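You operate a simulated robot arm through the tools that you are given. There is no shell and no other tool. Be economical: measure what you need, move in short steps, check, and stop when the job is done.

You run a simulated robot arm. Do the job below in one go: nothing can be reset, and whatever is moved stays where it is left.

## Task
Press the key two three times. Take the check bottle that says "647" from the top of the bench under the window and put it on the red desk card. Put the incubator bottle that says "760" from the top of the steel table on the top of the pass box and the incubator bottle that says "462" on top of the brown carton there. Put one of the narrow white cartons from the top of the island by the mixer on the top of the steel cart. Put the ice pack labelled "6" from the top of the island by the mixer on the top of the steel table and the ice pack that says "2" on the top of the pass box. Any order will do. Set down upright: check bottle, incubator bottle, narrow white carton.

It is judged by the outcome, as a careful person would: the job done as asked, and still so three seconds after it is handed in. It fails if anything else is knocked over, pushed out of place, dropped, spilled or broken.

## Robot
A 6-joint arm with a fingered hand on a trunk, on a base that drives. Base frame: it is fixed to the floor where the robot stands at the start and does not move with it; the origin is under the middle of the robot, x ahead of it, y to its left, z up. Readings come in mm, degrees, newtons and seconds.
With the tool pointing down near the work surface it reaches from about 320 to 700 mm from the robot's upright axis, wherever it stands. Its first joint turns from -115.0 to 115.0 degrees. Places, roughly: carton [4750, 2750, 1000]; check bottle [2250, -1250, 1000]; ice pack [3250, 1750, 1000]; incubator bottle [4750, 2500, 1000]; key two [600, -100, 1000]; narrow white carton [3250, 2000, 1000]; red desk card [2500, -1250, 750]; top of the pass box [4600, 1400, 1200]; top of the steel cart [3700, 3900, 800]; top of the steel table [4700, 2800, 800]. Payload 4 kg.
Tool frame: the origin (TCP) lies between the finger pads and is the grasp point; the fingertips stand 26 mm ahead of it; z points along the fingers, y is the line along which they close. Largest opening 156 mm; the body of the gripper starts 73 mm behind the TCP. The gripper is a hand of 4 fingers: y runs from the thumb to the fingers, the wrist lies at [0, 0, -239] in the tool frame.
Orientation is that of the tool frame in the base frame, as [roll, pitch, yaw] about the fixed x, y, z axes, in that order (R = Rz(yaw) Ry(pitch) Rx(roll)). With the fingers straight down and closing along the base's y, the tool's x points along the base's -x, its y along +y and its z along -z.

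## Interface
- The arm moves only by the tool step_arm. Its arguments are lists of equal length, an entry for each row: "xyz": the shift along the base's x, y, z in m, a list of three; "rot": the turn, a rotation vector about the base's x, y, z in degrees, a list of three. In form: {"xyz": [[dx, dy, dz], ...], "rot": [[rx, ry, rz], ...]}. A call has 1 to 10 rows; each row shifts and turns the commanded pose from where the row before left it. Rows are played at 5 a second. More than 50 mm and 8.6 degrees between two rows, and nothing of the call is played. Where a pose cannot be reached the arm comes as near as it can. A force on the tool above 40 N (or 10 N above the force at the start of the call, whichever is more), or a blocked arm, ends the call early, and 0.2 s more pass. In this call time passes only in rows, and 0.2 s behind the last. It gives the time, the measured TCP pose, the force on the tool (base axes), the opening and the grip force at its end, in the units of the frame above (readings bear some noise), with the torque about the TCP (base axes, N m) and any sound that the robot's microphone picked up.
- Cameras (640 x 400 px; columns grow to the right, rows downward): "scene" is now at [10.8, 109.7, 1714.2]; the picture's right is [-0.50, -0.87, -0.00], its down [-0.60, 0.35, -0.72] and it looks along [0.62, -0.36, -0.70] (base axes); focal length 254 px, centre (320, 200). "wrist" rides on the gripper at [58, -58, -91] in the tool frame; the picture's right is [0.71, 0.71, 0.00], its down [-0.53, 0.53, -0.67] and it looks along [-0.47, 0.47, 0.74] (tool axes); focal length 265 px, centre (320, 200). There is no depth. A picture from a camera that has moved, and an enlarged one, comes with that camera's place and axes in the base frame and with its lens.
- camera(camera): a new picture of that camera. No time passes.
- lift_body(by): slides the trunk up (or, below 0, down) by that many mm; the arm and the scene camera ride with it, the base frame stays. It gives what a move gives, with no picture.
- base_move(legs): drives the robot by 1 to 6 legs, each [ahead, left, turn to the left] in mm, mm and degrees, along the robot's own axes; the way and the turn of a leg run together, so that a leg with both is an arc; at most 1500 mm and 180 degrees a leg. The arm and the cameras ride along, it lands a little off, and it stops where it bumps. It gives what a move gives.
- set_fingers(finger1, finger2, finger3, thumb_bend): sets how far each is bent, from 0 (flat) to 1 (curled in); at 0.3 the hand is open as for a grip, at 0.7 the pads meet at the TCP. One left out holds its place. A second passes; each finger stops where it meets its share of the squeeze, and holds until it gets a number again. It is the only way to open and close the hand. It gives what a move gives, with no picture; readings hold the bend of each and the force on the fingers (four entries, about 0 where the hand has none), thumb and palm.
- turn_head(pan, tilt): turns the head with the scene camera to pan (to the left, within 155 degrees either way) and tilt (down, from -29 to 69), counted from straight ahead of the robot. It gives what a move gives.
- inspect(camera, box): a new picture of the part [left, top, right, bottom] of that camera's present view, enlarged. No time passes.
- close_job(): hands the job in; it is judged then, once.

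Work in short steps. Places have to be worked out from the pictures, the camera data and where the tool is seen: move nearer, look again, correct. Check each grasp and each placing, and mend what went wrong. You have 196 turns and 162 pictures in all, those below and enlarged ones among them. Open the gripper and draw the arm clear of the work before you hand the job in, unless the task says otherwise; then end with one line.

The tools are called after "Emit:" by a JSON object that holds its "fn" and its "kwargs". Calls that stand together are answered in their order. step_arm: Moves the arm, as the interface text tells. Its arguments: {"type":"object","properties":{"xyz":{"type":"array","items":{"type":"array","items":{"type":"number"}}},"rot":{"type":"array","items":{"type":"array","items":{"type":"number"}}}},"required":["xyz","rot"]} The other tools are called the same way: lift_body (by) slides the trunk up or down; set_fingers (finger1, finger2, finger3, thumb_bend) moves the fingers one by one; base_move (legs) drives the base; turn_head (pan, tilt) turns the head that bears the scene camera; camera (camera) takes a picture; inspect (camera, box) takes an enlarged picture of a part of a camera's view; close_job () hands the job in.

At the start:

```text
t: 0.0
eef_pos: [327.1, -214.5, 1334.9]
tcp_rot: [180.0, 0.0, 179.8]
force: [0.3, 0.4, -0.2]
ft_torque: [-0.01, -0.01, 0.0]
finger_gap: 155.9
grip_force: 0.1
shape: jaw
bend: [0.3, 0.3, 0.3, 0.3]
finger forces: [0.0, 0.0, 0.0, 0.0, 0.2, 0.0]
trunk travel left (down, up): [-800.0, 190.0]
robot x, y, heading: [-0.3, -1.6, -0.2]
head pan, tilt: [-30.0, 44.2]
```

scene: 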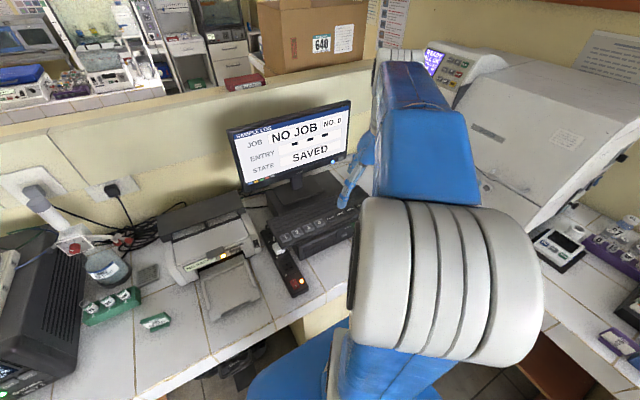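
wrist: 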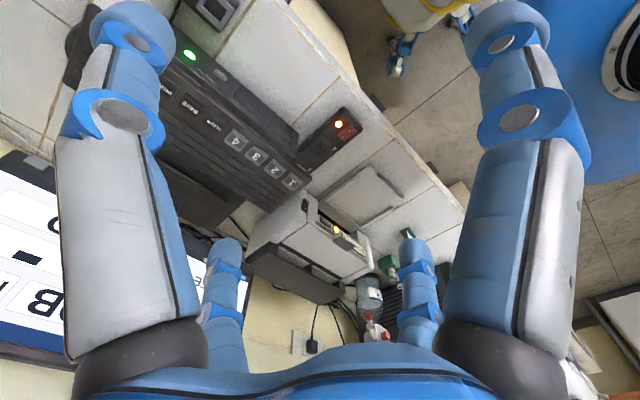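

I see a keypad device with keys 1–4 below the monitor; I take a closer look in both cameras.

Emit:
{"fn": "inspect", "kwargs": {"camera": "wrist", "box": [140, 20, 380, 220]}}

Emit:
{"fn": "inspect", "kwargs": {"camera": "scene", "box": [220, 90, 400, 300]}}

```text
2.00 times, centred on (260, 120) of wrist
camera zoom: at [268.0, -272.7, 1427.0], right [-0.71, 0.71, 0.0], down [0.53, 0.52, 0.67], along [0.47, 0.47, -0.74], focal length 531 px, centre (440, 360)
```

zoom: 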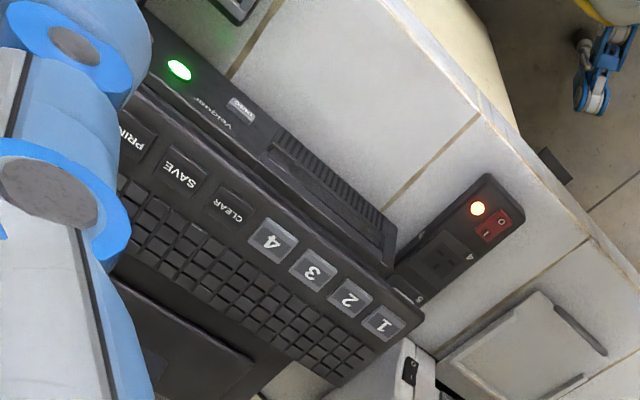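

```text
1.90 times, centred on (310, 195) of scene
camera zoom: at [10.8, 109.7, 1714.2], right [-0.5, -0.87, 0.0], down [-0.6, 0.35, -0.72], along [0.62, -0.36, -0.7], focal length 485 px, centre (339, 210)
```

zoom: 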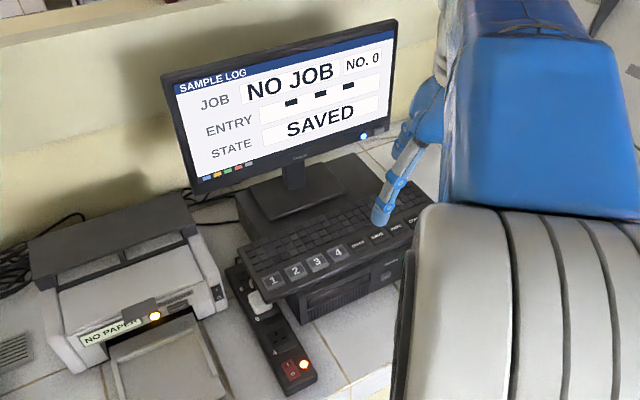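

Triangulating, key 2 sits at about (560, -113, 976). I'll curl the three fingers and keep the thumb as the pressing finger, then look at it.

Emit:
{"fn": "set_fingers", "kwargs": {"finger1": 1, "finger2": 1, "finger3": 1, "thumb_bend": 0.3}}

Emit:
{"fn": "camera", "kwargs": {"camera": "wrist"}}

Emit:
{"fn": "camera", "kwargs": {"camera": "scene"}}

```text
t: 1.0
eef_pos: [326.5, -213.9, 1336.5]
tcp_rot: [-180.0, 0.0, 179.8]
force: [0.3, -0.3, 0.2]
ft_torque: [0.01, 0.0, 0.02]
finger_gap: 65.3
grip_force: 0.0
shape: fingers
bend: [0.79, 0.77, 0.79, 0.3]
finger forces: [0.1, 0.1, 0.0, 0.1, 0.1, 0.0]
trunk travel left (down, up): [-800.0, 190.0]
robot x, y, heading: [0.1, -0.5, 0.1]
head pan, tilt: [-30.0, 44.2]
```

```text
157 pictures are left
camera wrist: at [268.8, -272.8, 1426.8], right [-0.71, 0.71, 0.0], down [0.53, 0.52, 0.67], along [0.47, 0.47, -0.74], focal length 265 px, centre (320, 200)
```

wrist: 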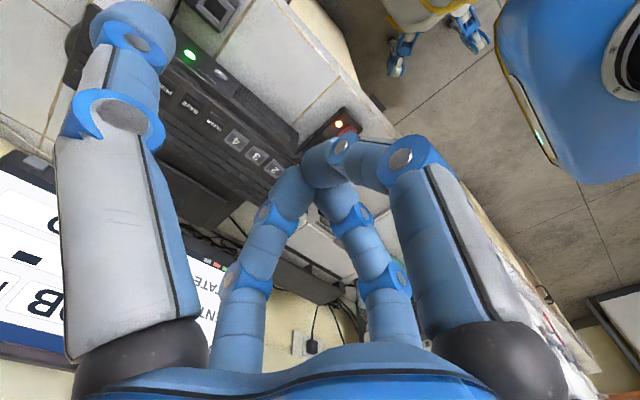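

```text
156 pictures are left
camera scene: at [11.7, 109.5, 1714.2], right [-0.5, -0.87, 0.0], down [-0.6, 0.35, -0.72], along [0.62, -0.36, -0.7], focal length 254 px, centre (320, 200)
```

scene: 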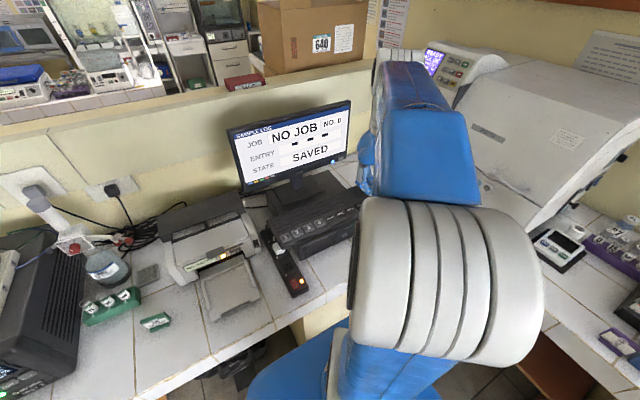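

The thumb stands alone, while the fingers only reached 0.79; I ask again to see whether they curl further.

Emit:
{"fn": "set_fingers", "kwargs": {"finger1": 1, "finger2": 1, "finger3": 1}}

Emit:
{"fn": "camera", "kwargs": {"camera": "wrist"}}

```text
t: 2.0
eef_pos: [327.2, -215.2, 1335.1]
tcp_rot: [-180.0, 0.0, 179.8]
force: [-0.8, -0.4, 0.1]
ft_torque: [0.0, -0.01, 0.03]
finger_gap: 68.0
grip_force: 0.0
shape: fingers
bend: [0.92, 0.9, 0.92, 0.3]
finger forces: [0.0, 0.0, 0.0, 0.1, 0.0, 0.0]
trunk travel left (down, up): [-800.0, 190.0]
robot x, y, heading: [0.8, 0.8, 0.1]
head pan, tilt: [-30.0, 44.2]
```

```text
155 pictures are left
camera wrist: at [269.1, -272.8, 1426.7], right [-0.71, 0.71, 0.0], down [0.53, 0.52, 0.67], along [0.47, 0.47, -0.74], focal length 265 px, centre (320, 200)
```

wrist: 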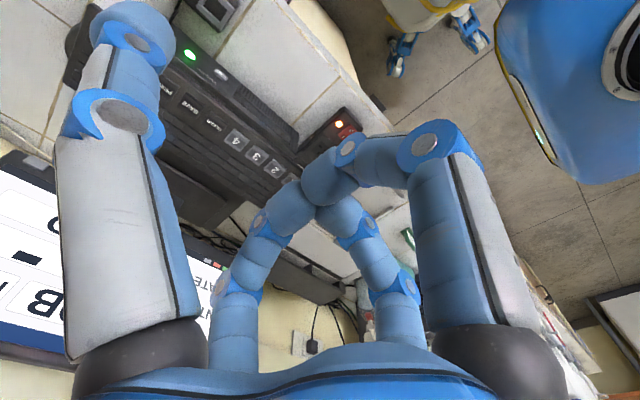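

Fingers are well curled and the thumb tip is at about tool (0,-88,22). I move so the thumb tip hovers ~80 mm above key 2.

Emit:
{"fn": "step_arm", "kwargs": {"xyz": [[0.0233, 0.0187, -0.0235], [0.0233, 0.0187, -0.0235], [0.0233, 0.0187, -0.0235], [0.0233, 0.0187, -0.0235], [0.0233, 0.0187, -0.0235], [0.0233, 0.0187, -0.0235], [0.0233, 0.0187, -0.0235], [0.0233, 0.0187, -0.0235], [0.0233, 0.0187, -0.0235], [0.0233, 0.0187, -0.0235]], "rot": [[0, 0, 0], [0, 0, 0], [0, 0, 0], [0, 0, 0], [0, 0, 0], [0, 0, 0], [0, 0, 0], [0, 0, 0], [0, 0, 0], [0, 0, 0]]}}

Emit:
{"fn": "camera", "kwargs": {"camera": "wrist"}}

Emit:
{"fn": "camera", "kwargs": {"camera": "scene"}}

```text
t: 4.2
eef_pos: [562.8, -27.1, 1099.9]
tcp_rot: [180.0, 0.0, 179.8]
force: [0.1, -0.4, 0.3]
ft_torque: [-0.02, 0.03, -0.03]
finger_gap: 70.1
grip_force: 0.1
shape: fingers
bend: [0.97, 0.95, 0.97, 0.3]
finger forces: [0.0, 0.1, 0.1, 0.1, 0.0, 0.0]
trunk travel left (down, up): [-800.0, 190.0]
robot x, y, heading: [-1.2, -2.0, -0.2]
head pan, tilt: [-30.0, 44.2]
```

```text
154 pictures are left
camera wrist: at [504.6, -85.2, 1192.0], right [-0.7, 0.71, 0.0], down [0.53, 0.52, 0.67], along [0.47, 0.47, -0.74], focal length 265 px, centre (320, 200)
```

wrist: 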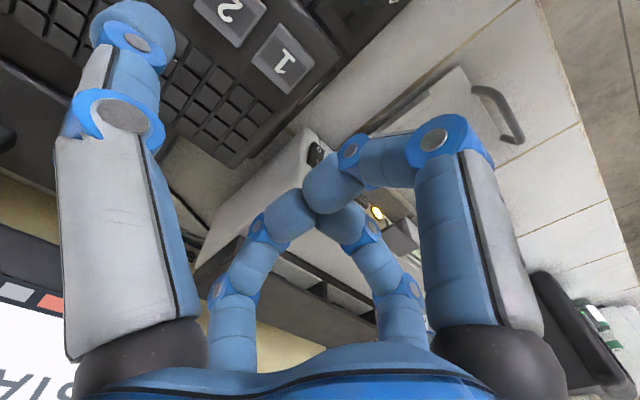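

```text
153 pictures are left
camera scene: at [14.7, 110.3, 1714.1], right [-0.5, -0.87, 0.0], down [-0.6, 0.35, -0.72], along [0.62, -0.36, -0.7], focal length 254 px, centre (320, 200)
```

scene: 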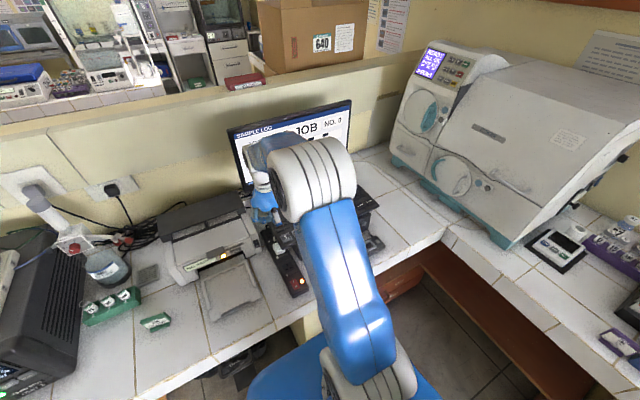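

Key 2 is refined to about (564,-110); the thumb is near y -117. I shift +6 mm in y and descend 70 mm, then look.

Emit:
{"fn": "step_arm", "kwargs": {"xyz": [[0, 0.006, -0.03], [0, 0, -0.02], [0, 0, -0.02]], "rot": [[0, 0, 0], [0, 0, 0], [0, 0, 0]]}}

Emit:
{"fn": "camera", "kwargs": {"camera": "wrist"}}

Emit:
{"fn": "inspect", "kwargs": {"camera": "scene", "box": [220, 100, 380, 250]}}

```text
t: 5.0
eef_pos: [561.9, -20.9, 1030.4]
tcp_rot: [180.0, 0.0, 179.9]
force: [-0.5, -0.3, -0.7]
ft_torque: [0.01, 0.0, 0.0]
finger_gap: 69.9
grip_force: 0.0
shape: fingers
bend: [0.97, 0.95, 0.97, 0.3]
finger forces: [0.0, 0.1, 0.1, 0.1, 0.0, 0.0]
trunk travel left (down, up): [-800.0, 190.0]
robot x, y, heading: [-0.7, 2.0, -0.1]
head pan, tilt: [-30.0, 44.2]
```

```text
152 pictures are left
camera wrist: at [503.8, -78.4, 1122.4], right [-0.71, 0.71, 0.0], down [0.53, 0.52, 0.67], along [0.47, 0.47, -0.74], focal length 265 px, centre (320, 200)
```

wrist: 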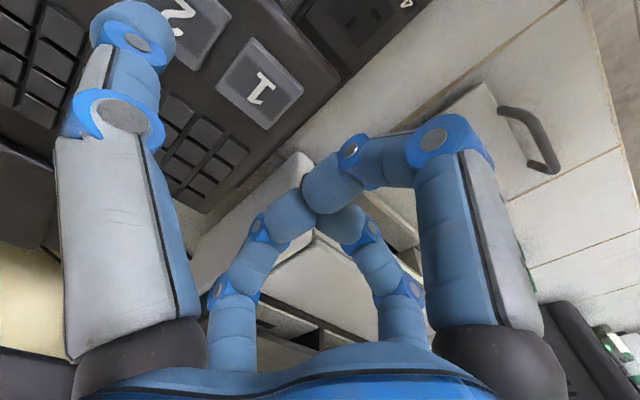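

```text
2.67 times, centred on (300, 175) of scene
camera zoom: at [13.5, 110.0, 1714.1], right [-0.5, -0.87, 0.0], down [-0.6, 0.35, -0.72], along [0.62, -0.36, -0.7], focal length 679 px, centre (373, 267)
```

zoom: 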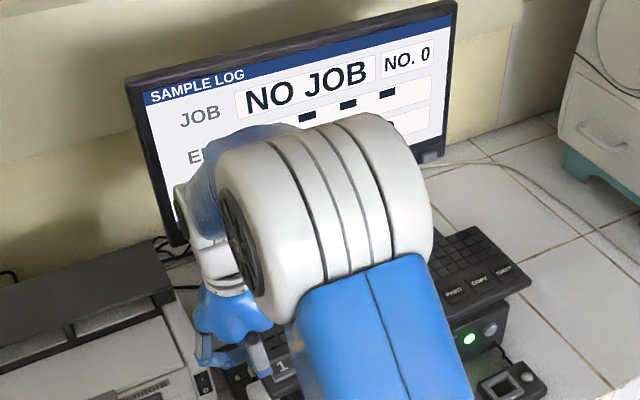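

Projection: key 1 at (559,-67), key 2 thus near (563,-109), thumb tip at (562,-114). I shift +4 mm in y and go down 24 mm to just above contact.

Emit:
{"fn": "step_arm", "kwargs": {"xyz": [[0, 0.004, -0.01], [0, 0, -0.01], [0, 0, -0.004]], "rot": [[0, 0, 0], [0, 0, 0], [0, 0, 0]]}}

Emit:
{"fn": "camera", "kwargs": {"camera": "wrist"}}

```text
t: 5.8
eef_pos: [561.1, -17.4, 1006.3]
tcp_rot: [-180.0, 0.0, 179.8]
force: [0.2, -0.6, 0.0]
ft_torque: [0.02, 0.0, 0.04]
finger_gap: 70.5
grip_force: 0.3
shape: fingers
bend: [0.97, 0.95, 0.97, 0.3]
finger forces: [0.1, 0.1, 0.0, 0.0, 0.0, 0.0]
trunk travel left (down, up): [-800.0, 190.0]
robot x, y, heading: [3.0, -1.9, -0.0]
head pan, tilt: [-30.0, 44.2]
```

```text
150 pictures are left
camera wrist: at [502.1, -75.3, 1098.1], right [-0.7, 0.71, 0.0], down [0.53, 0.52, 0.67], along [0.47, 0.47, -0.74], focal length 265 px, centre (320, 200)
```

wrist: 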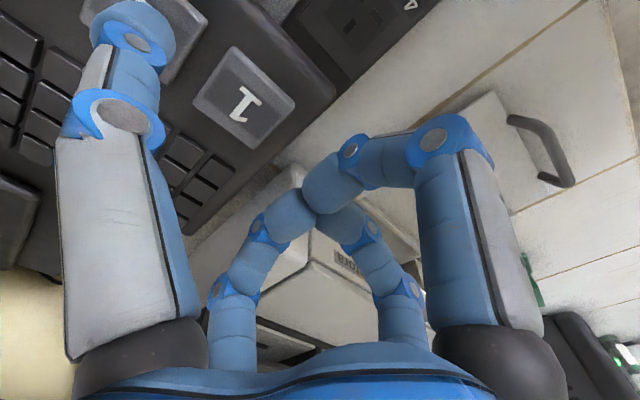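

The thumb covers key 2. I press down gently, in small rows, looking for force or a click.

Emit:
{"fn": "step_arm", "kwargs": {"xyz": [[0, 0, -0.002], [0, 0, -0.002], [0, 0, -0.002], [0, 0, -0.002]], "rot": [[0, 0, 0], [0, 0, 0], [0, 0, 0], [0, 0, 0]]}}

Emit:
{"fn": "inspect", "kwargs": {"camera": "scene", "box": [220, 90, 380, 190]}}

```text
t: 6.8
eef_pos: [561.0, -17.7, 997.6]
tcp_rot: [180.0, 0.1, 179.8]
force: [-0.2, 0.0, 1.0]
ft_torque: [-0.15, -0.03, 0.02]
finger_gap: 70.4
grip_force: 1.1
shape: fingers
bend: [0.97, 0.95, 0.97, 0.3]
finger forces: [0.0, 0.0, 0.0, 0.0, 1.5, 0.0]
trunk travel left (down, up): [-800.0, 190.0]
robot x, y, heading: [-2.1, -1.7, -0.2]
head pan, tilt: [-30.0, 44.2]
heard: click
```

```text
4.00 times, centred on (300, 140) of scene
camera zoom: at [12.0, 109.7, 1714.2], right [-0.5, -0.87, 0.0], down [-0.6, 0.35, -0.72], along [0.62, -0.36, -0.7], focal length 1018 px, centre (400, 440)
```

zoom: 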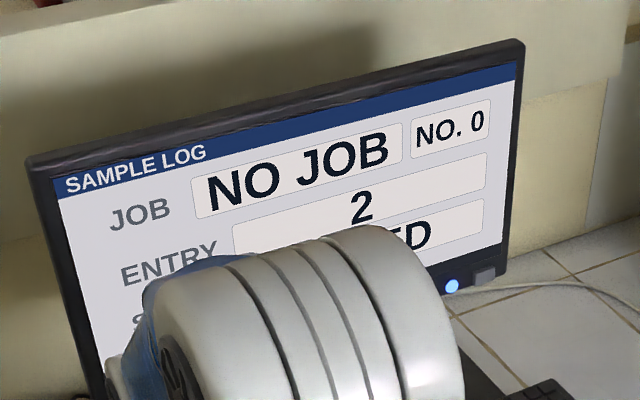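

Click heard and entry shows "2". Release and press the second time.

Emit:
{"fn": "step_arm", "kwargs": {"xyz": [[0, 0, 0.006], [0, 0, 0.006], [0, 0, 0], [0, 0, -0.004], [0, 0, -0.004], [0, 0, -0.002], [0, 0, -0.002]], "rot": [[0, 0, 0], [0, 0, 0], [0, 0, 0], [0, 0, 0], [0, 0, 0], [0, 0, 0], [0, 0, 0]]}}

Emit:
{"fn": "inspect", "kwargs": {"camera": "scene", "box": [220, 90, 380, 190]}}

```text
t: 8.4
eef_pos: [560.8, -17.3, 998.7]
tcp_rot: [-179.9, 0.0, 179.8]
force: [0.3, 0.3, 1.8]
ft_torque: [-0.12, -0.01, -0.01]
finger_gap: 70.2
grip_force: 1.0
shape: fingers
bend: [0.97, 0.95, 0.97, 0.3]
finger forces: [0.0, 0.1, 0.1, 0.1, 1.3, 0.0]
trunk travel left (down, up): [-800.0, 190.0]
robot x, y, heading: [-2.2, -1.0, -0.1]
head pan, tilt: [-30.0, 44.2]
heard: click
```

```text
4.00 times, centred on (300, 140) of scene
camera zoom: at [12.5, 109.6, 1714.2], right [-0.5, -0.87, 0.0], down [-0.6, 0.35, -0.72], along [0.62, -0.36, -0.7], focal length 1018 px, centre (400, 440)
```

zoom: 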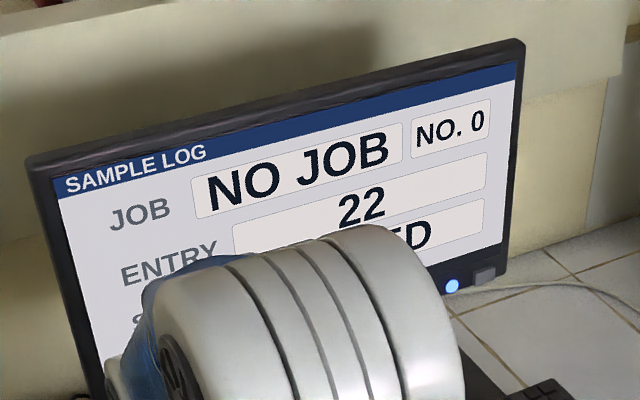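

"22" now; third press the same way.

Emit:
{"fn": "step_arm", "kwargs": {"xyz": [[0, 0, 0.006], [0, 0, 0.006], [0, 0, 0], [0, 0, -0.004], [0, 0, -0.004], [0, 0, -0.002], [0, 0, -0.002]], "rot": [[0, 0, 0], [0, 0, 0], [0, 0, 0], [0, 0, 0], [0, 0, 0], [0, 0, 0], [0, 0, 0]]}}

Emit:
{"fn": "inspect", "kwargs": {"camera": "scene", "box": [220, 90, 380, 190]}}

```text
t: 10.0
eef_pos: [561.3, -17.8, 997.7]
tcp_rot: [180.0, -0.1, 179.8]
force: [-0.1, 0.5, 1.7]
ft_torque: [-0.12, 0.02, -0.05]
finger_gap: 70.4
grip_force: 1.4
shape: fingers
bend: [0.97, 0.95, 0.97, 0.3]
finger forces: [0.0, 0.0, 0.0, 0.0, 1.3, 0.1]
trunk travel left (down, up): [-800.0, 190.0]
robot x, y, heading: [2.2, 1.4, 0.3]
head pan, tilt: [-30.0, 44.2]
heard: click
```

```text
4.00 times, centred on (300, 140) of scene
camera zoom: at [12.4, 109.6, 1714.2], right [-0.5, -0.87, 0.0], down [-0.6, 0.35, -0.72], along [0.62, -0.36, -0.7], focal length 1018 px, centre (400, 440)
```

zoom: 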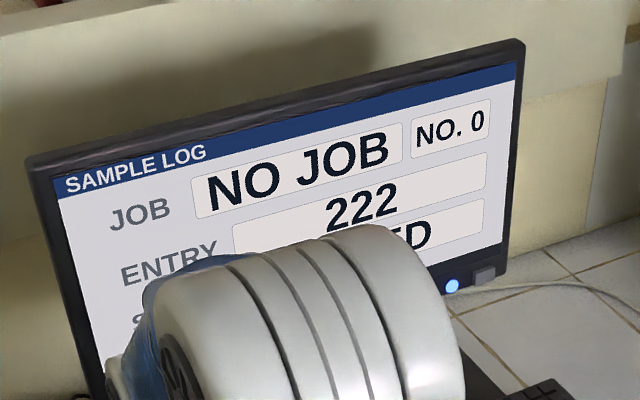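

Entry reads 222. I raise the arm straight up and back to the initial carrying pose, then look around.

Emit:
{"fn": "step_arm", "kwargs": {"xyz": [[0, 0, 0.045], [0, 0, 0.045], [0, 0, 0.045], [-0.033, -0.028, 0.029], [-0.033, -0.028, 0.029], [-0.033, -0.028, 0.029], [-0.033, -0.028, 0.029], [-0.033, -0.028, 0.029], [-0.033, -0.028, 0.029], [-0.033, -0.028, 0.029]], "rot": [[0, 0, 0], [0, 0, 0], [0, 0, 0], [0, 0, 0], [0, 0, 0], [0, 0, 0], [0, 0, 0], [0, 0, 0], [0, 0, 0], [0, 0, 0]]}}

Emit:
{"fn": "set_fingers", "kwargs": {"finger1": 0.3, "finger2": 0.3, "finger3": 0.3, "thumb_bend": 0.3}}

Emit:
{"fn": "turn_head", "kwargs": {"pan": 30, "tilt": 25}}

Emit:
{"fn": "camera", "kwargs": {"camera": "scene"}}

Emit:
{"fn": "turn_head", "kwargs": {"pan": -70, "tilt": 35}}

Emit:
{"fn": "camera", "kwargs": {"camera": "scene"}}

Emit:
{"fn": "turn_head", "kwargs": {"pan": -25, "tilt": 15}}

Emit:
{"fn": "camera", "kwargs": {"camera": "scene"}}

```text
refused: row 4 steps farther than a row can; nothing moved
```

```text
t: 11.0
eef_pos: [560.2, -17.9, 998.2]
tcp_rot: [-180.0, 0.0, 179.8]
force: [-0.4, -0.5, 2.0]
ft_torque: [-0.12, -0.03, -0.04]
finger_gap: 106.4
grip_force: 1.1
shape: fingers
bend: [0.3, 0.3, 0.3, 0.3]
finger forces: [0.1, 0.0, 0.0, 0.0, 1.4, 0.0]
trunk travel left (down, up): [-800.0, 190.0]
robot x, y, heading: [-1.3, -0.2, 0.2]
head pan, tilt: [-30.0, 44.2]
```

```text
t: 12.3
eef_pos: [560.9, -18.5, 999.0]
tcp_rot: [-179.9, -0.1, 179.7]
force: [1.0, 0.2, 0.8]
ft_torque: [-0.14, 0.01, -0.01]
finger_gap: 106.6
grip_force: 0.8
shape: fingers
bend: [0.3, 0.3, 0.3, 0.3]
finger forces: [0.0, 0.1, 0.0, 0.0, 1.4, 0.0]
trunk travel left (down, up): [-800.0, 190.0]
robot x, y, heading: [1.5, -1.0, -0.1]
head pan, tilt: [30.0, 25.0]
```

```text
146 pictures are left
camera scene: at [21.2, 196.5, 1743.5], right [0.5, -0.87, 0.0], down [-0.37, -0.21, -0.91], along [0.79, 0.45, -0.42], focal length 254 px, centre (320, 200)
```

scene: 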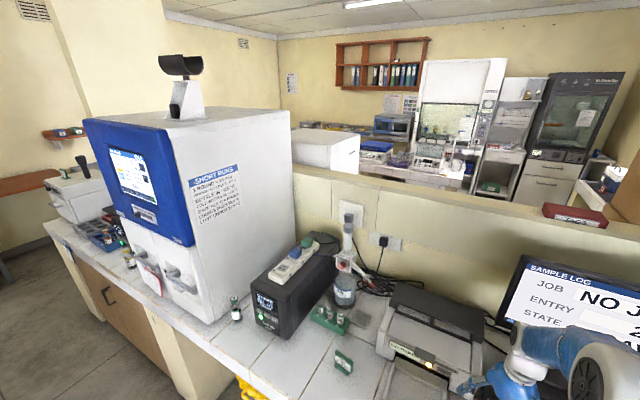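

```text
t: 14.1
eef_pos: [560.9, -17.4, 998.5]
tcp_rot: [-180.0, -0.1, 179.8]
force: [-1.0, -0.3, 0.5]
ft_torque: [-0.13, 0.0, -0.02]
finger_gap: 106.4
grip_force: 0.7
shape: fingers
bend: [0.3, 0.3, 0.3, 0.3]
finger forces: [0.0, 0.1, 0.0, 0.0, 1.3, 0.1]
trunk travel left (down, up): [-800.0, 190.0]
robot x, y, heading: [-1.2, 1.5, 0.2]
head pan, tilt: [-70.0, 35.0]
```

```text
145 pictures are left
camera scene: at [-28.5, 67.8, 1727.8], right [-0.94, -0.34, 0.0], down [-0.2, 0.54, -0.82], along [0.28, -0.77, -0.57], focal length 254 px, centre (320, 200)
```

scene: 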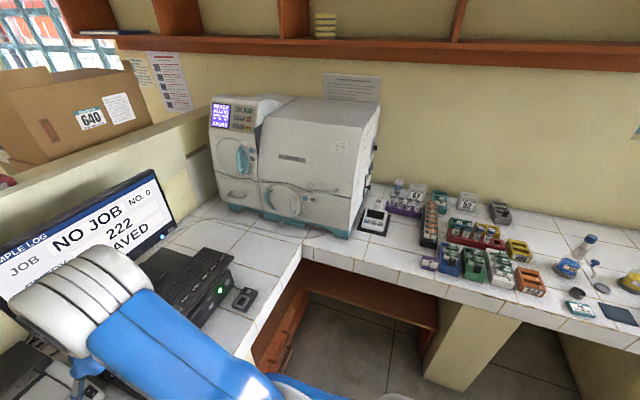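

```text
t: 15.2
eef_pos: [561.5, -18.6, 998.3]
tcp_rot: [-180.0, 0.1, 179.8]
force: [-0.1, 0.2, 1.6]
ft_torque: [-0.09, 0.02, 0.0]
finger_gap: 106.4
grip_force: 1.1
shape: fingers
bend: [0.3, 0.3, 0.3, 0.3]
finger forces: [0.0, 0.0, 0.1, 0.0, 1.3, 0.0]
trunk travel left (down, up): [-800.0, 190.0]
robot x, y, heading: [0.4, 1.3, 0.2]
head pan, tilt: [-25.0, 15.0]
```

```text
144 pictures are left
camera scene: at [25.9, 110.9, 1759.8], right [-0.42, -0.91, 0.0], down [-0.23, 0.11, -0.97], along [0.88, -0.41, -0.26], focal length 254 px, centre (320, 200)
```

scene: 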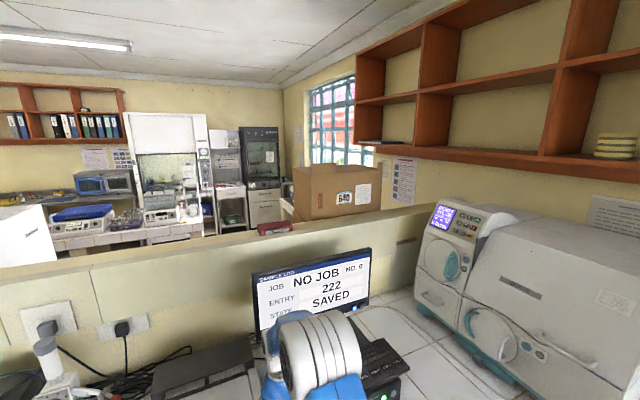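

The first move was refused (row too long), still 222 on the screen. I raise the arm with shorter rows, and then survey the rest of the room for a drive route.

Emit:
{"fn": "step_arm", "kwargs": {"xyz": [[0, 0, 0.045], [0, 0, 0.045], [0, 0, 0.045], [0, 0, 0.045], [0, 0, 0.045], [-0.038, -0.028, 0.01], [-0.038, -0.028, 0.01], [-0.038, -0.028, 0.01], [-0.038, -0.028, 0.01], [-0.038, -0.028, 0.01]], "rot": [[0, 0, 0], [0, 0, 0], [0, 0, 0], [0, 0, 0], [0, 0, 0], [0, 0, 0], [0, 0, 0], [0, 0, 0], [0, 0, 0], [0, 0, 0]]}}

Emit:
{"fn": "turn_head", "kwargs": {"pan": 90, "tilt": 25}}

Emit:
{"fn": "camera", "kwargs": {"camera": "scene"}}

Emit:
{"fn": "turn_head", "kwargs": {"pan": 150, "tilt": 25}}

Emit:
{"fn": "camera", "kwargs": {"camera": "scene"}}

Emit:
{"fn": "turn_head", "kwargs": {"pan": -140, "tilt": 25}}

Emit:
{"fn": "camera", "kwargs": {"camera": "scene"}}

```text
t: 17.4
eef_pos: [369.2, -161.1, 1274.8]
tcp_rot: [180.0, 0.1, 179.8]
force: [0.2, -0.6, -0.5]
ft_torque: [0.02, -0.07, 0.0]
finger_gap: 106.5
grip_force: 0.1
shape: fingers
bend: [0.3, 0.3, 0.3, 0.3]
finger forces: [0.0, 0.0, 0.0, 0.1, 0.0, 0.0]
trunk travel left (down, up): [-800.0, 190.0]
robot x, y, heading: [1.3, -0.2, -0.2]
head pan, tilt: [-25.0, 15.0]
```

```text
t: 19.3
eef_pos: [370.4, -159.8, 1274.1]
tcp_rot: [180.0, 0.0, 179.8]
force: [-0.4, -0.5, -0.1]
ft_torque: [0.03, 0.03, -0.02]
finger_gap: 106.5
grip_force: 0.1
shape: fingers
bend: [0.3, 0.3, 0.3, 0.3]
finger forces: [0.1, 0.1, 0.0, 0.1, 0.0, 0.0]
trunk travel left (down, up): [-800.0, 190.0]
robot x, y, heading: [-0.5, -0.9, -0.1]
head pan, tilt: [90.0, 25.0]
```

```text
143 pictures are left
camera scene: at [-58.6, 242.5, 1743.6], right [1.0, 0.0, 0.0], down [0.0, -0.42, -0.91], along [0.0, 0.91, -0.42], focal length 254 px, centre (320, 200)
```

scene: 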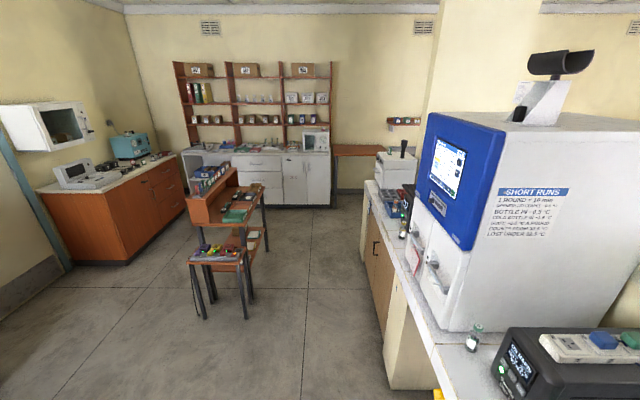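

```text
t: 20.6
eef_pos: [369.6, -160.3, 1273.3]
tcp_rot: [180.0, 0.0, 179.8]
force: [1.1, -0.2, 0.0]
ft_torque: [-0.01, -0.01, -0.02]
finger_gap: 106.6
grip_force: 0.1
shape: fingers
bend: [0.3, 0.3, 0.3, 0.3]
finger forces: [0.0, 0.0, 0.1, 0.0, 0.0, 0.0]
trunk travel left (down, up): [-800.0, 190.0]
robot x, y, heading: [-2.8, -3.0, -0.4]
head pan, tilt: [150.0, 25.0]
```

```text
142 pictures are left
camera scene: at [-138.2, 196.7, 1743.5], right [0.5, 0.87, 0.0], down [0.37, -0.21, -0.91], along [-0.78, 0.45, -0.42], focal length 254 px, centre (320, 200)
```

scene: 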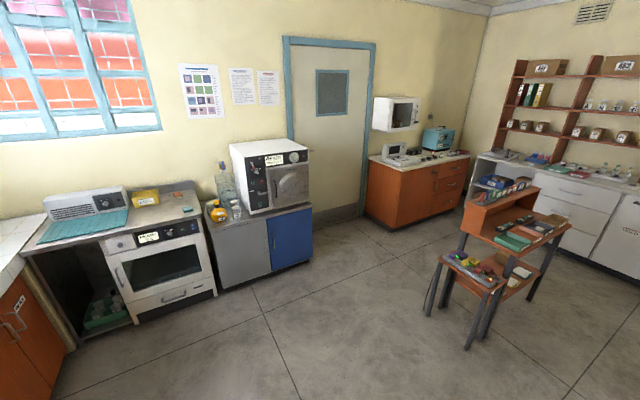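

```text
t: 24.6
eef_pos: [369.8, -159.6, 1274.1]
tcp_rot: [180.0, 0.0, 179.8]
force: [0.2, 0.0, -0.1]
ft_torque: [-0.04, 0.0, 0.0]
finger_gap: 106.5
grip_force: 0.0
shape: fingers
bend: [0.3, 0.3, 0.3, 0.3]
finger forces: [0.0, 0.0, 0.0, 0.0, 0.0, 0.0]
trunk travel left (down, up): [-800.0, 190.0]
robot x, y, heading: [1.7, -2.3, 0.3]
head pan, tilt: [-140.0, 25.0]
```

```text
141 pictures are left
camera scene: at [-129.0, 91.2, 1743.5], right [-0.64, 0.77, 0.0], down [0.32, 0.27, -0.91], along [-0.69, -0.58, -0.42], focal length 254 px, centre (320, 200)
```

scene: 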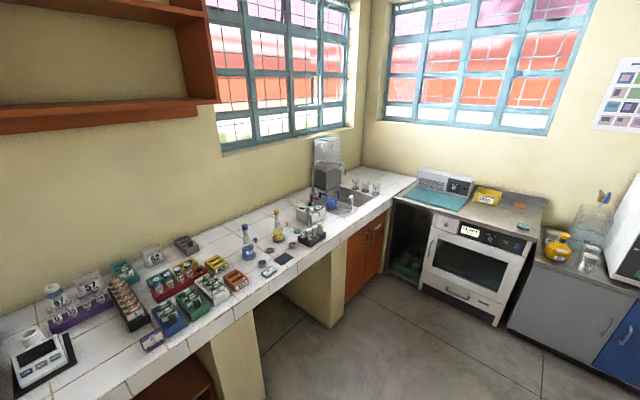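

The bench runs left to about y 2500 with a lane between it and the small table (x from -640 to 350). I back off, turn left, and drive up the lane.

Emit:
{"fn": "base_move", "kwargs": {"legs": [[-180, 0, 0], [0, 0, 90], [1400, 0, 0], [1200, 0, 0]]}}

Emit:
{"fn": "turn_head", "kwargs": {"pan": -60, "tilt": 20}}

Emit:
{"fn": "camera", "kwargs": {"camera": "scene"}}

```text
t: 69.8
eef_pos: [127.8, 2951.5, 1274.1]
tcp_rot: [180.0, -0.1, -93.9]
force: [0.0, 0.7, 0.6]
ft_torque: [0.0, -0.03, 0.02]
finger_gap: 106.4
grip_force: 0.3
shape: fingers
bend: [0.3, 0.3, 0.3, 0.3]
finger forces: [0.0, 0.0, 0.0, 0.0, 0.0, 0.0]
trunk travel left (down, up): [-800.0, 190.0]
robot x, y, heading: [-56.1, 2591.2, 86.3]
head pan, tilt: [-140.0, 25.0]
```

```text
t: 71.3
eef_pos: [126.7, 2951.4, 1274.6]
tcp_rot: [-179.9, -0.1, -93.9]
force: [0.8, -0.1, 0.3]
ft_torque: [-0.06, 0.0, -0.02]
finger_gap: 106.7
grip_force: 0.1
shape: fingers
bend: [0.3, 0.3, 0.3, 0.3]
finger forces: [0.0, 0.1, 0.1, 0.1, 0.0, 0.0]
trunk travel left (down, up): [-800.0, 190.0]
robot x, y, heading: [-58.9, 2592.2, 86.1]
head pan, tilt: [-60.0, 20.0]
```

```text
140 pictures are left
camera scene: at [-126.4, 2583.1, 1751.6], right [0.44, -0.9, 0.0], down [-0.31, -0.15, -0.94], along [0.84, 0.42, -0.34], focal length 254 px, centre (320, 200)
```

scene: 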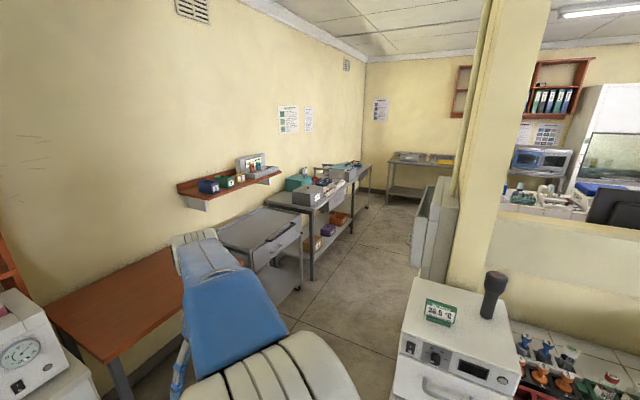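

There is a passage along y≈3050 between the tables on the left wall and the pillar. I drive into it and face +x.

Emit:
{"fn": "base_move", "kwargs": {"legs": [[430, 0, 0], [0, 0, -86.3]]}}

Emit:
{"fn": "turn_head", "kwargs": {"pan": -10, "tilt": 25}}

Emit:
{"fn": "camera", "kwargs": {"camera": "scene"}}

```text
t: 86.9
eef_pos: [340.7, 2868.0, 1273.3]
tcp_rot: [180.0, 0.0, -179.7]
force: [-0.4, 0.2, 0.8]
ft_torque: [0.0, -0.01, -0.01]
finger_gap: 106.6
grip_force: 0.1
shape: fingers
bend: [0.3, 0.3, 0.3, 0.3]
finger forces: [0.0, 0.0, 0.0, 0.0, 0.0, 0.1]
trunk travel left (down, up): [-800.0, 190.0]
robot x, y, heading: [-26.1, 3026.3, 0.3]
head pan, tilt: [-60.0, 20.0]
```

```text
t: 88.1
eef_pos: [341.5, 2868.7, 1274.2]
tcp_rot: [179.9, 0.0, -179.8]
force: [-1.6, -0.6, -0.1]
ft_torque: [0.01, 0.02, -0.02]
finger_gap: 106.5
grip_force: 0.1
shape: fingers
bend: [0.3, 0.3, 0.3, 0.3]
finger forces: [0.1, 0.1, 0.1, 0.0, 0.1, 0.0]
trunk travel left (down, up): [-800.0, 190.0]
robot x, y, heading: [-25.6, 3022.5, 0.4]
head pan, tilt: [-10.0, 25.0]
```

```text
139 pictures are left
camera scene: at [1.6, 3160.7, 1743.6], right [-0.17, -0.99, 0.0], down [-0.42, 0.07, -0.91], along [0.89, -0.15, -0.42], focal length 254 px, centre (320, 200)
```

scene: 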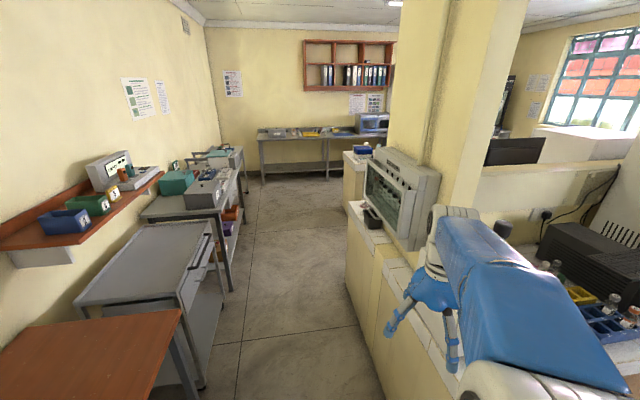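

Lane spans y 2600–3540. I centre the arm ahead of the robot and drive along the middle.

Emit:
{"fn": "step_arm", "kwargs": {"xyz": [[0, 0.04, 0], [0, 0.04, 0], [0, 0.04, 0], [0, 0.04, 0]], "rot": [[0, 0, 0], [0, 0, 0], [0, 0, 0], [0, 0, 0]]}}

Emit:
{"fn": "base_move", "kwargs": {"legs": [[400, 50, 0], [1100, 0, 0]]}}

Emit:
{"fn": "camera", "kwargs": {"camera": "scene"}}

```text
t: 89.1
eef_pos: [344.1, 3028.9, 1273.2]
tcp_rot: [-180.0, -0.1, -179.9]
force: [0.0, 1.3, -0.9]
ft_torque: [0.01, 0.0, 0.01]
finger_gap: 106.4
grip_force: 0.0
shape: fingers
bend: [0.3, 0.3, 0.3, 0.3]
finger forces: [0.0, 0.0, 0.1, 0.0, 0.0, 0.0]
trunk travel left (down, up): [-800.0, 190.0]
robot x, y, heading: [-28.7, 3024.1, 0.4]
head pan, tilt: [-10.0, 25.0]
```

```text
t: 108.7
eef_pos: [1851.6, 3090.2, 1272.6]
tcp_rot: [-180.0, -0.1, 179.8]
force: [-0.4, -0.4, -0.2]
ft_torque: [-0.01, -0.01, -0.01]
finger_gap: 106.5
grip_force: 0.2
shape: fingers
bend: [0.3, 0.3, 0.3, 0.3]
finger forces: [0.1, 0.1, 0.0, 0.1, 0.0, 0.0]
trunk travel left (down, up): [-800.0, 190.0]
robot x, y, heading: [1480.1, 3087.6, 0.3]
head pan, tilt: [-10.0, 25.0]
```

```text
138 pictures are left
camera scene: at [1509.7, 3225.6, 1743.5], right [-0.17, -0.98, 0.0], down [-0.42, 0.07, -0.91], along [0.89, -0.16, -0.42], focal length 254 px, centre (320, 200)
```

scene: 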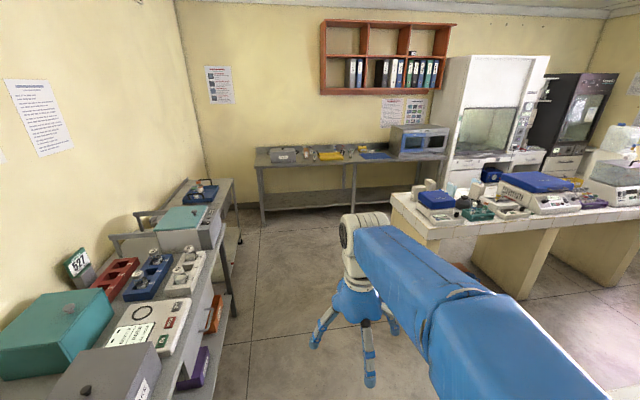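

The island is ahead right, the steel table on the far wall, the steel cart at left. I zoom on these areas.

Emit:
{"fn": "inspect", "kwargs": {"camera": "scene", "box": [240, 100, 460, 240]}}

Emit:
{"fn": "inspect", "kwargs": {"camera": "scene", "box": [390, 60, 640, 280]}}

Emit:
{"fn": "inspect", "kwargs": {"camera": "scene", "box": [90, 150, 260, 270]}}

```text
2.86 times, centred on (350, 170) of scene
camera zoom: at [1509.7, 3225.6, 1743.5], right [-0.17, -0.98, 0.0], down [-0.42, 0.07, -0.91], along [0.89, -0.16, -0.42], focal length 727 px, centre (234, 286)
```

zoom: 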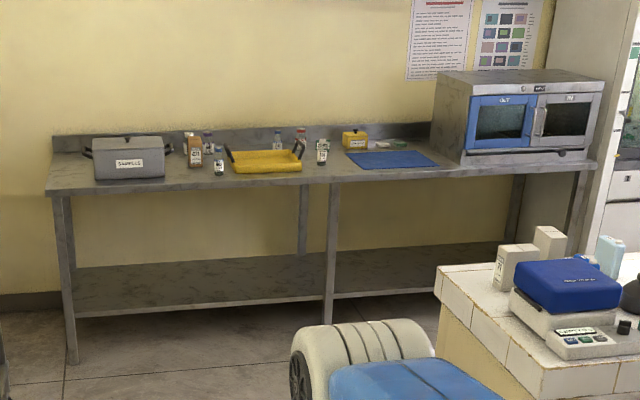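

```text
1.82 times, centred on (515, 170) of scene
camera zoom: at [1509.7, 3225.6, 1743.5], right [-0.17, -0.98, 0.0], down [-0.42, 0.07, -0.91], along [0.89, -0.16, -0.42], focal length 463 px, centre (-34, 254)
```

zoom: 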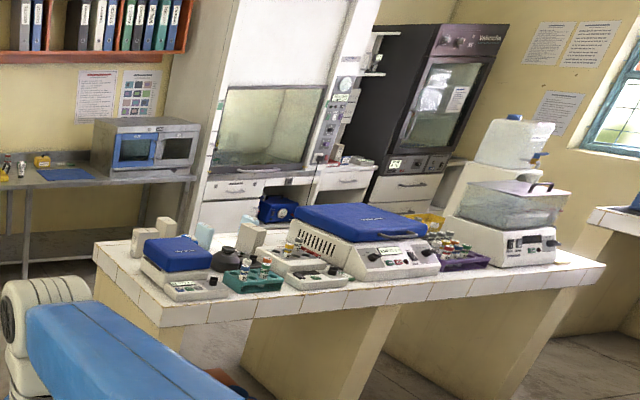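

```text
3.33 times, centred on (175, 210) of scene
camera zoom: at [1509.7, 3225.6, 1743.5], right [-0.17, -0.98, 0.0], down [-0.42, 0.07, -0.91], along [0.89, -0.16, -0.42], focal length 848 px, centre (803, 167)
```

zoom: 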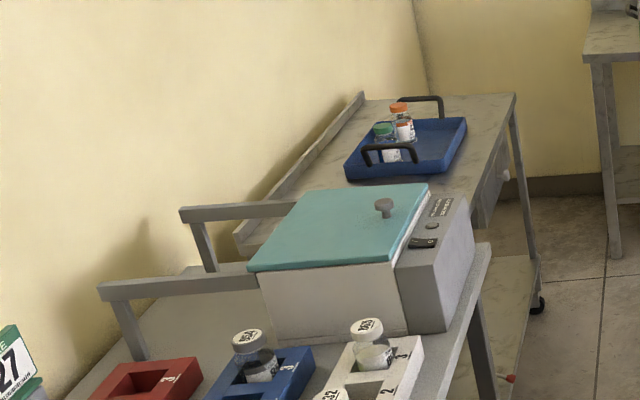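

The pass box is the two-door cabinet on the right end of the steel table; bottles and the brown carton are around y 2750. I drive closer, passing the island end (y≈2300).

Emit:
{"fn": "base_move", "kwargs": {"legs": [[1450, -50, 0], [900, -150, 0]]}}

Emit:
{"fn": "turn_head", "kwargs": {"pan": 0, "tilt": 40}}

Emit:
{"fn": "camera", "kwargs": {"camera": "scene"}}

```text
t: 138.3
eef_pos: [4175.9, 2851.6, 1273.1]
tcp_rot: [-179.9, 0.0, 177.9]
force: [0.2, -0.1, -0.1]
ft_torque: [-0.01, 0.01, 0.02]
finger_gap: 106.3
grip_force: 0.0
shape: fingers
bend: [0.3, 0.3, 0.3, 0.3]
finger forces: [0.0, 0.0, 0.0, 0.0, 0.1, 0.0]
trunk travel left (down, up): [-800.0, 190.0]
robot x, y, heading: [3802.4, 2862.8, -2.0]
head pan, tilt: [-10.0, 25.0]
```

```text
t: 139.1
eef_pos: [4174.5, 2851.3, 1273.3]
tcp_rot: [-180.0, -0.1, 177.8]
force: [-0.7, 0.9, 0.2]
ft_torque: [0.02, 0.01, -0.01]
finger_gap: 106.5
grip_force: 0.0
shape: fingers
bend: [0.3, 0.3, 0.3, 0.3]
finger forces: [0.1, 0.0, 0.0, 0.0, 0.1, 0.0]
trunk travel left (down, up): [-800.0, 190.0]
robot x, y, heading: [3803.5, 2865.7, -1.6]
head pan, tilt: [0.0, 40.0]
```

```text
134 pictures are left
camera scene: at [3833.5, 3013.7, 1720.3], right [-0.03, -1.0, 0.0], down [-0.64, 0.02, -0.77], along [0.77, -0.03, -0.64], focal length 254 px, centre (320, 200)
```

scene: 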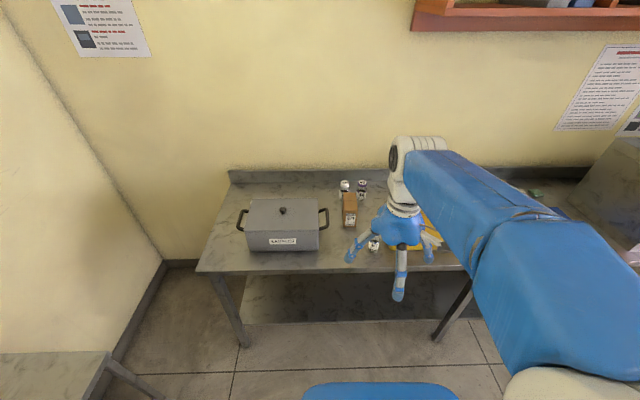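

I zoom in on the bottles and also check the wrist view.

Emit:
{"fn": "inspect", "kwargs": {"camera": "scene", "box": [310, 160, 450, 270]}}

Emit:
{"fn": "camera", "kwargs": {"camera": "wrist"}}

```text
3.64 times, centred on (380, 215) of scene
camera zoom: at [3833.5, 3013.7, 1720.3], right [-0.03, -1.0, 0.0], down [-0.64, 0.02, -0.77], along [0.77, -0.03, -0.64], focal length 926 px, centre (102, 146)
```

zoom: 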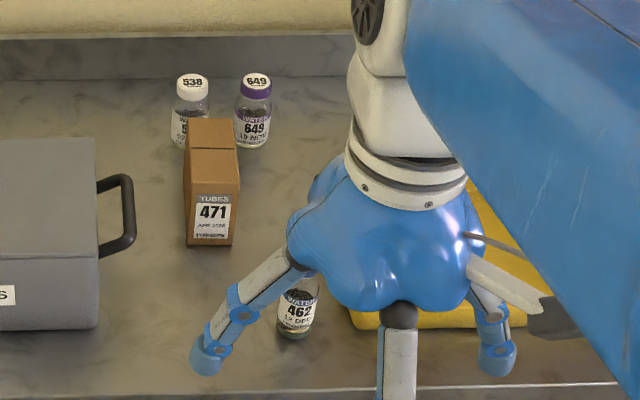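

```text
132 pictures are left
camera wrist: at [4114.6, 2795.2, 1365.6], right [-0.68, 0.73, 0.0], down [0.55, 0.51, 0.67], along [0.49, 0.45, -0.74], focal length 265 px, centre (320, 200)
```

wrist: 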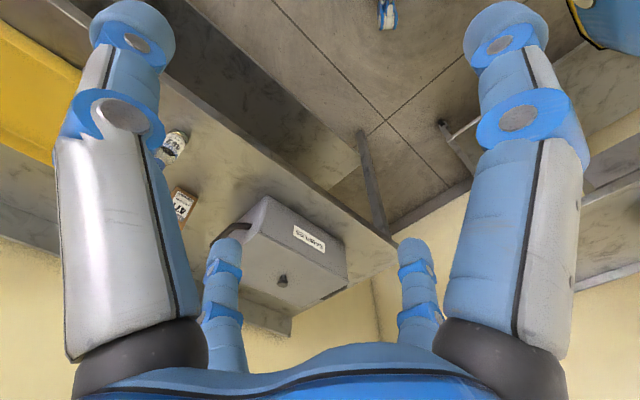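

462 is at the front of the table; 760 must be further right, hidden by the arm. I slide the robot right and look again.

Emit:
{"fn": "base_move", "kwargs": {"legs": [[0, -550, 2]]}}

Emit:
{"fn": "turn_head", "kwargs": {"pan": 15, "tilt": 35}}

Emit:
{"fn": "camera", "kwargs": {"camera": "scene"}}

Emit:
{"fn": "inspect", "kwargs": {"camera": "scene", "box": [270, 130, 450, 250]}}

```text
t: 146.7
eef_pos: [4166.0, 2304.8, 1275.4]
tcp_rot: [180.0, -0.1, 179.9]
force: [0.3, 0.4, -0.2]
ft_torque: [0.01, -0.02, 0.02]
finger_gap: 106.7
grip_force: 0.1
shape: fingers
bend: [0.3, 0.3, 0.3, 0.3]
finger forces: [0.0, 0.0, 0.0, 0.0, 0.0, 0.1]
trunk travel left (down, up): [-800.0, 190.0]
robot x, y, heading: [3793.9, 2306.6, 0.2]
head pan, tilt: [0.0, 40.0]
```

```text
t: 147.4
eef_pos: [4166.0, 2303.8, 1274.2]
tcp_rot: [-180.0, -0.1, 179.8]
force: [-0.4, -1.0, 0.1]
ft_torque: [-0.03, -0.06, -0.01]
finger_gap: 106.8
grip_force: 0.0
shape: fingers
bend: [0.3, 0.3, 0.3, 0.3]
finger forces: [0.0, 0.0, 0.0, 0.1, 0.0, 0.0]
trunk travel left (down, up): [-800.0, 190.0]
robot x, y, heading: [3792.5, 2303.3, -0.2]
head pan, tilt: [15.0, 35.0]
```

```text
131 pictures are left
camera scene: at [3819.5, 2477.5, 1727.8], right [0.26, -0.97, 0.0], down [-0.55, -0.15, -0.82], along [0.79, 0.21, -0.57], focal length 254 px, centre (320, 200)
```

scene: 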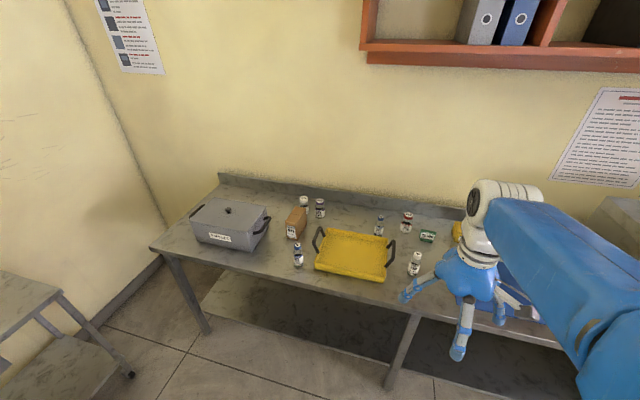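

```text
3.33 times, centred on (360, 190) of scene
camera zoom: at [3819.5, 2477.5, 1727.8], right [0.26, -0.97, 0.0], down [-0.55, -0.15, -0.82], along [0.79, 0.21, -0.57], focal length 848 px, centre (187, 233)
```

zoom: 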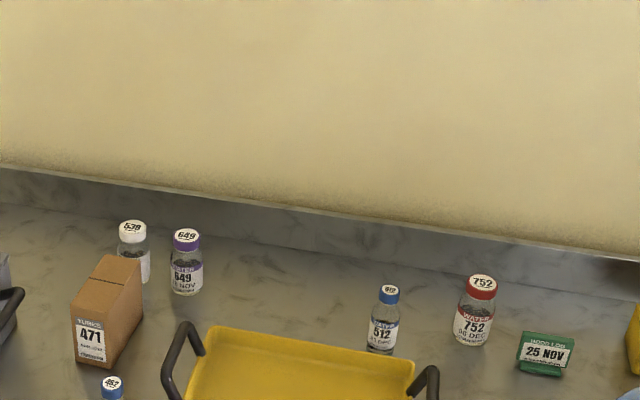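

Emit:
{"fn": "inspect", "kwargs": {"camera": "scene", "box": [280, 180, 450, 290]}}

```text
3.64 times, centred on (365, 235) of scene
camera zoom: at [3819.5, 2477.5, 1727.8], right [0.26, -0.97, 0.0], down [-0.55, -0.15, -0.82], along [0.79, 0.21, -0.57], focal length 926 px, centre (156, 73)
```

zoom: 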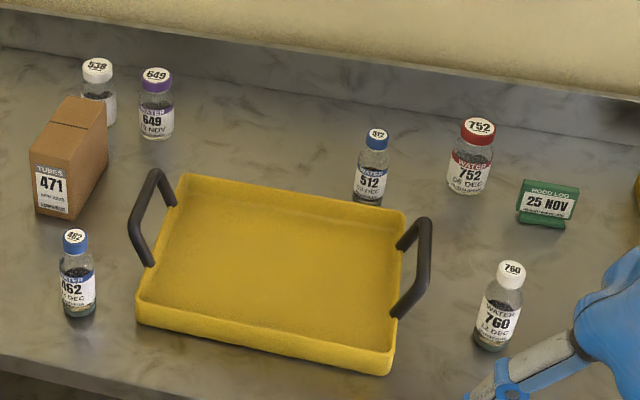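

Bottle 760 is near (4596, 2280) and 462 near (4520, 2760) with the table top at z≈857 and front edge x≈4434. I drive up to the table for 760.

Emit:
{"fn": "base_move", "kwargs": {"legs": [[280, 0, 0]]}}

Emit:
{"fn": "turn_head", "kwargs": {"pan": 20, "tilt": 55}}

Emit:
{"fn": "camera", "kwargs": {"camera": "scene"}}

Emit:
{"fn": "camera", "kwargs": {"camera": "wrist"}}

```text
t: 151.6
eef_pos: [4445.7, 2306.9, 1273.7]
tcp_rot: [-179.9, 0.0, -179.9]
force: [0.2, 0.5, -0.1]
ft_torque: [0.03, 0.0, -0.02]
finger_gap: 106.3
grip_force: 0.1
shape: fingers
bend: [0.3, 0.3, 0.3, 0.3]
finger forces: [0.0, 0.0, 0.0, 0.0, 0.0, 0.1]
trunk travel left (down, up): [-800.0, 190.0]
robot x, y, heading: [4072.2, 2306.5, 0.2]
head pan, tilt: [15.0, 35.0]
```

```text
t: 152.4
eef_pos: [4444.2, 2307.1, 1274.2]
tcp_rot: [180.0, 0.0, -179.9]
force: [0.1, 0.6, -0.8]
ft_torque: [-0.01, 0.06, 0.02]
finger_gap: 106.3
grip_force: 0.1
shape: fingers
bend: [0.3, 0.3, 0.3, 0.3]
finger forces: [0.0, 0.1, 0.0, 0.0, 0.1, 0.0]
trunk travel left (down, up): [-800.0, 190.0]
robot x, y, heading: [4073.9, 2304.6, 0.0]
head pan, tilt: [20.0, 55.0]
```

```text
128 pictures are left
camera scene: at [4082.5, 2480.1, 1699.6], right [0.35, -0.94, 0.0], down [-0.77, -0.28, -0.57], along [0.54, 0.2, -0.82], focal length 254 px, centre (320, 200)
```

scene: 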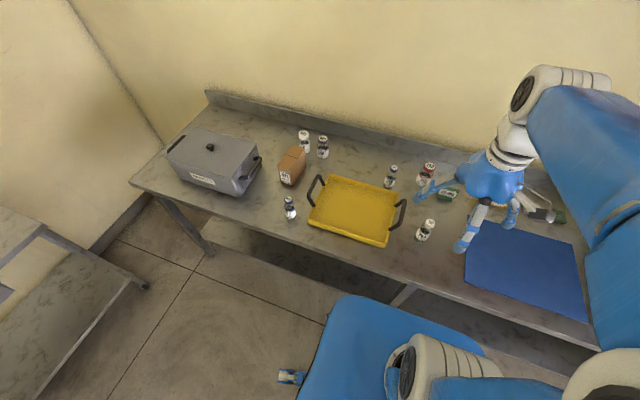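

```text
127 pictures are left
camera wrist: at [4386.9, 2248.7, 1365.3], right [-0.71, 0.71, 0.0], down [0.53, 0.53, 0.67], along [0.47, 0.47, -0.74], focal length 265 px, centre (320, 200)
```

wrist: 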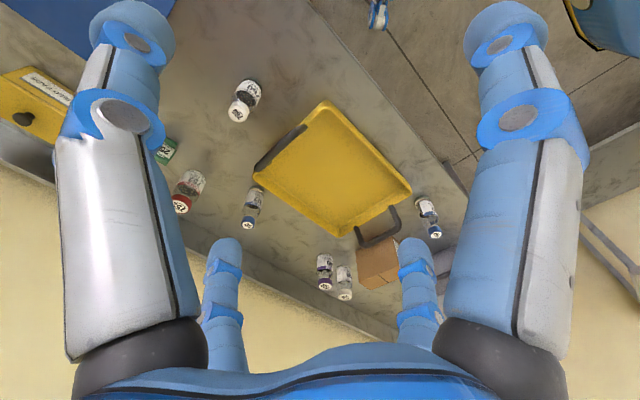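

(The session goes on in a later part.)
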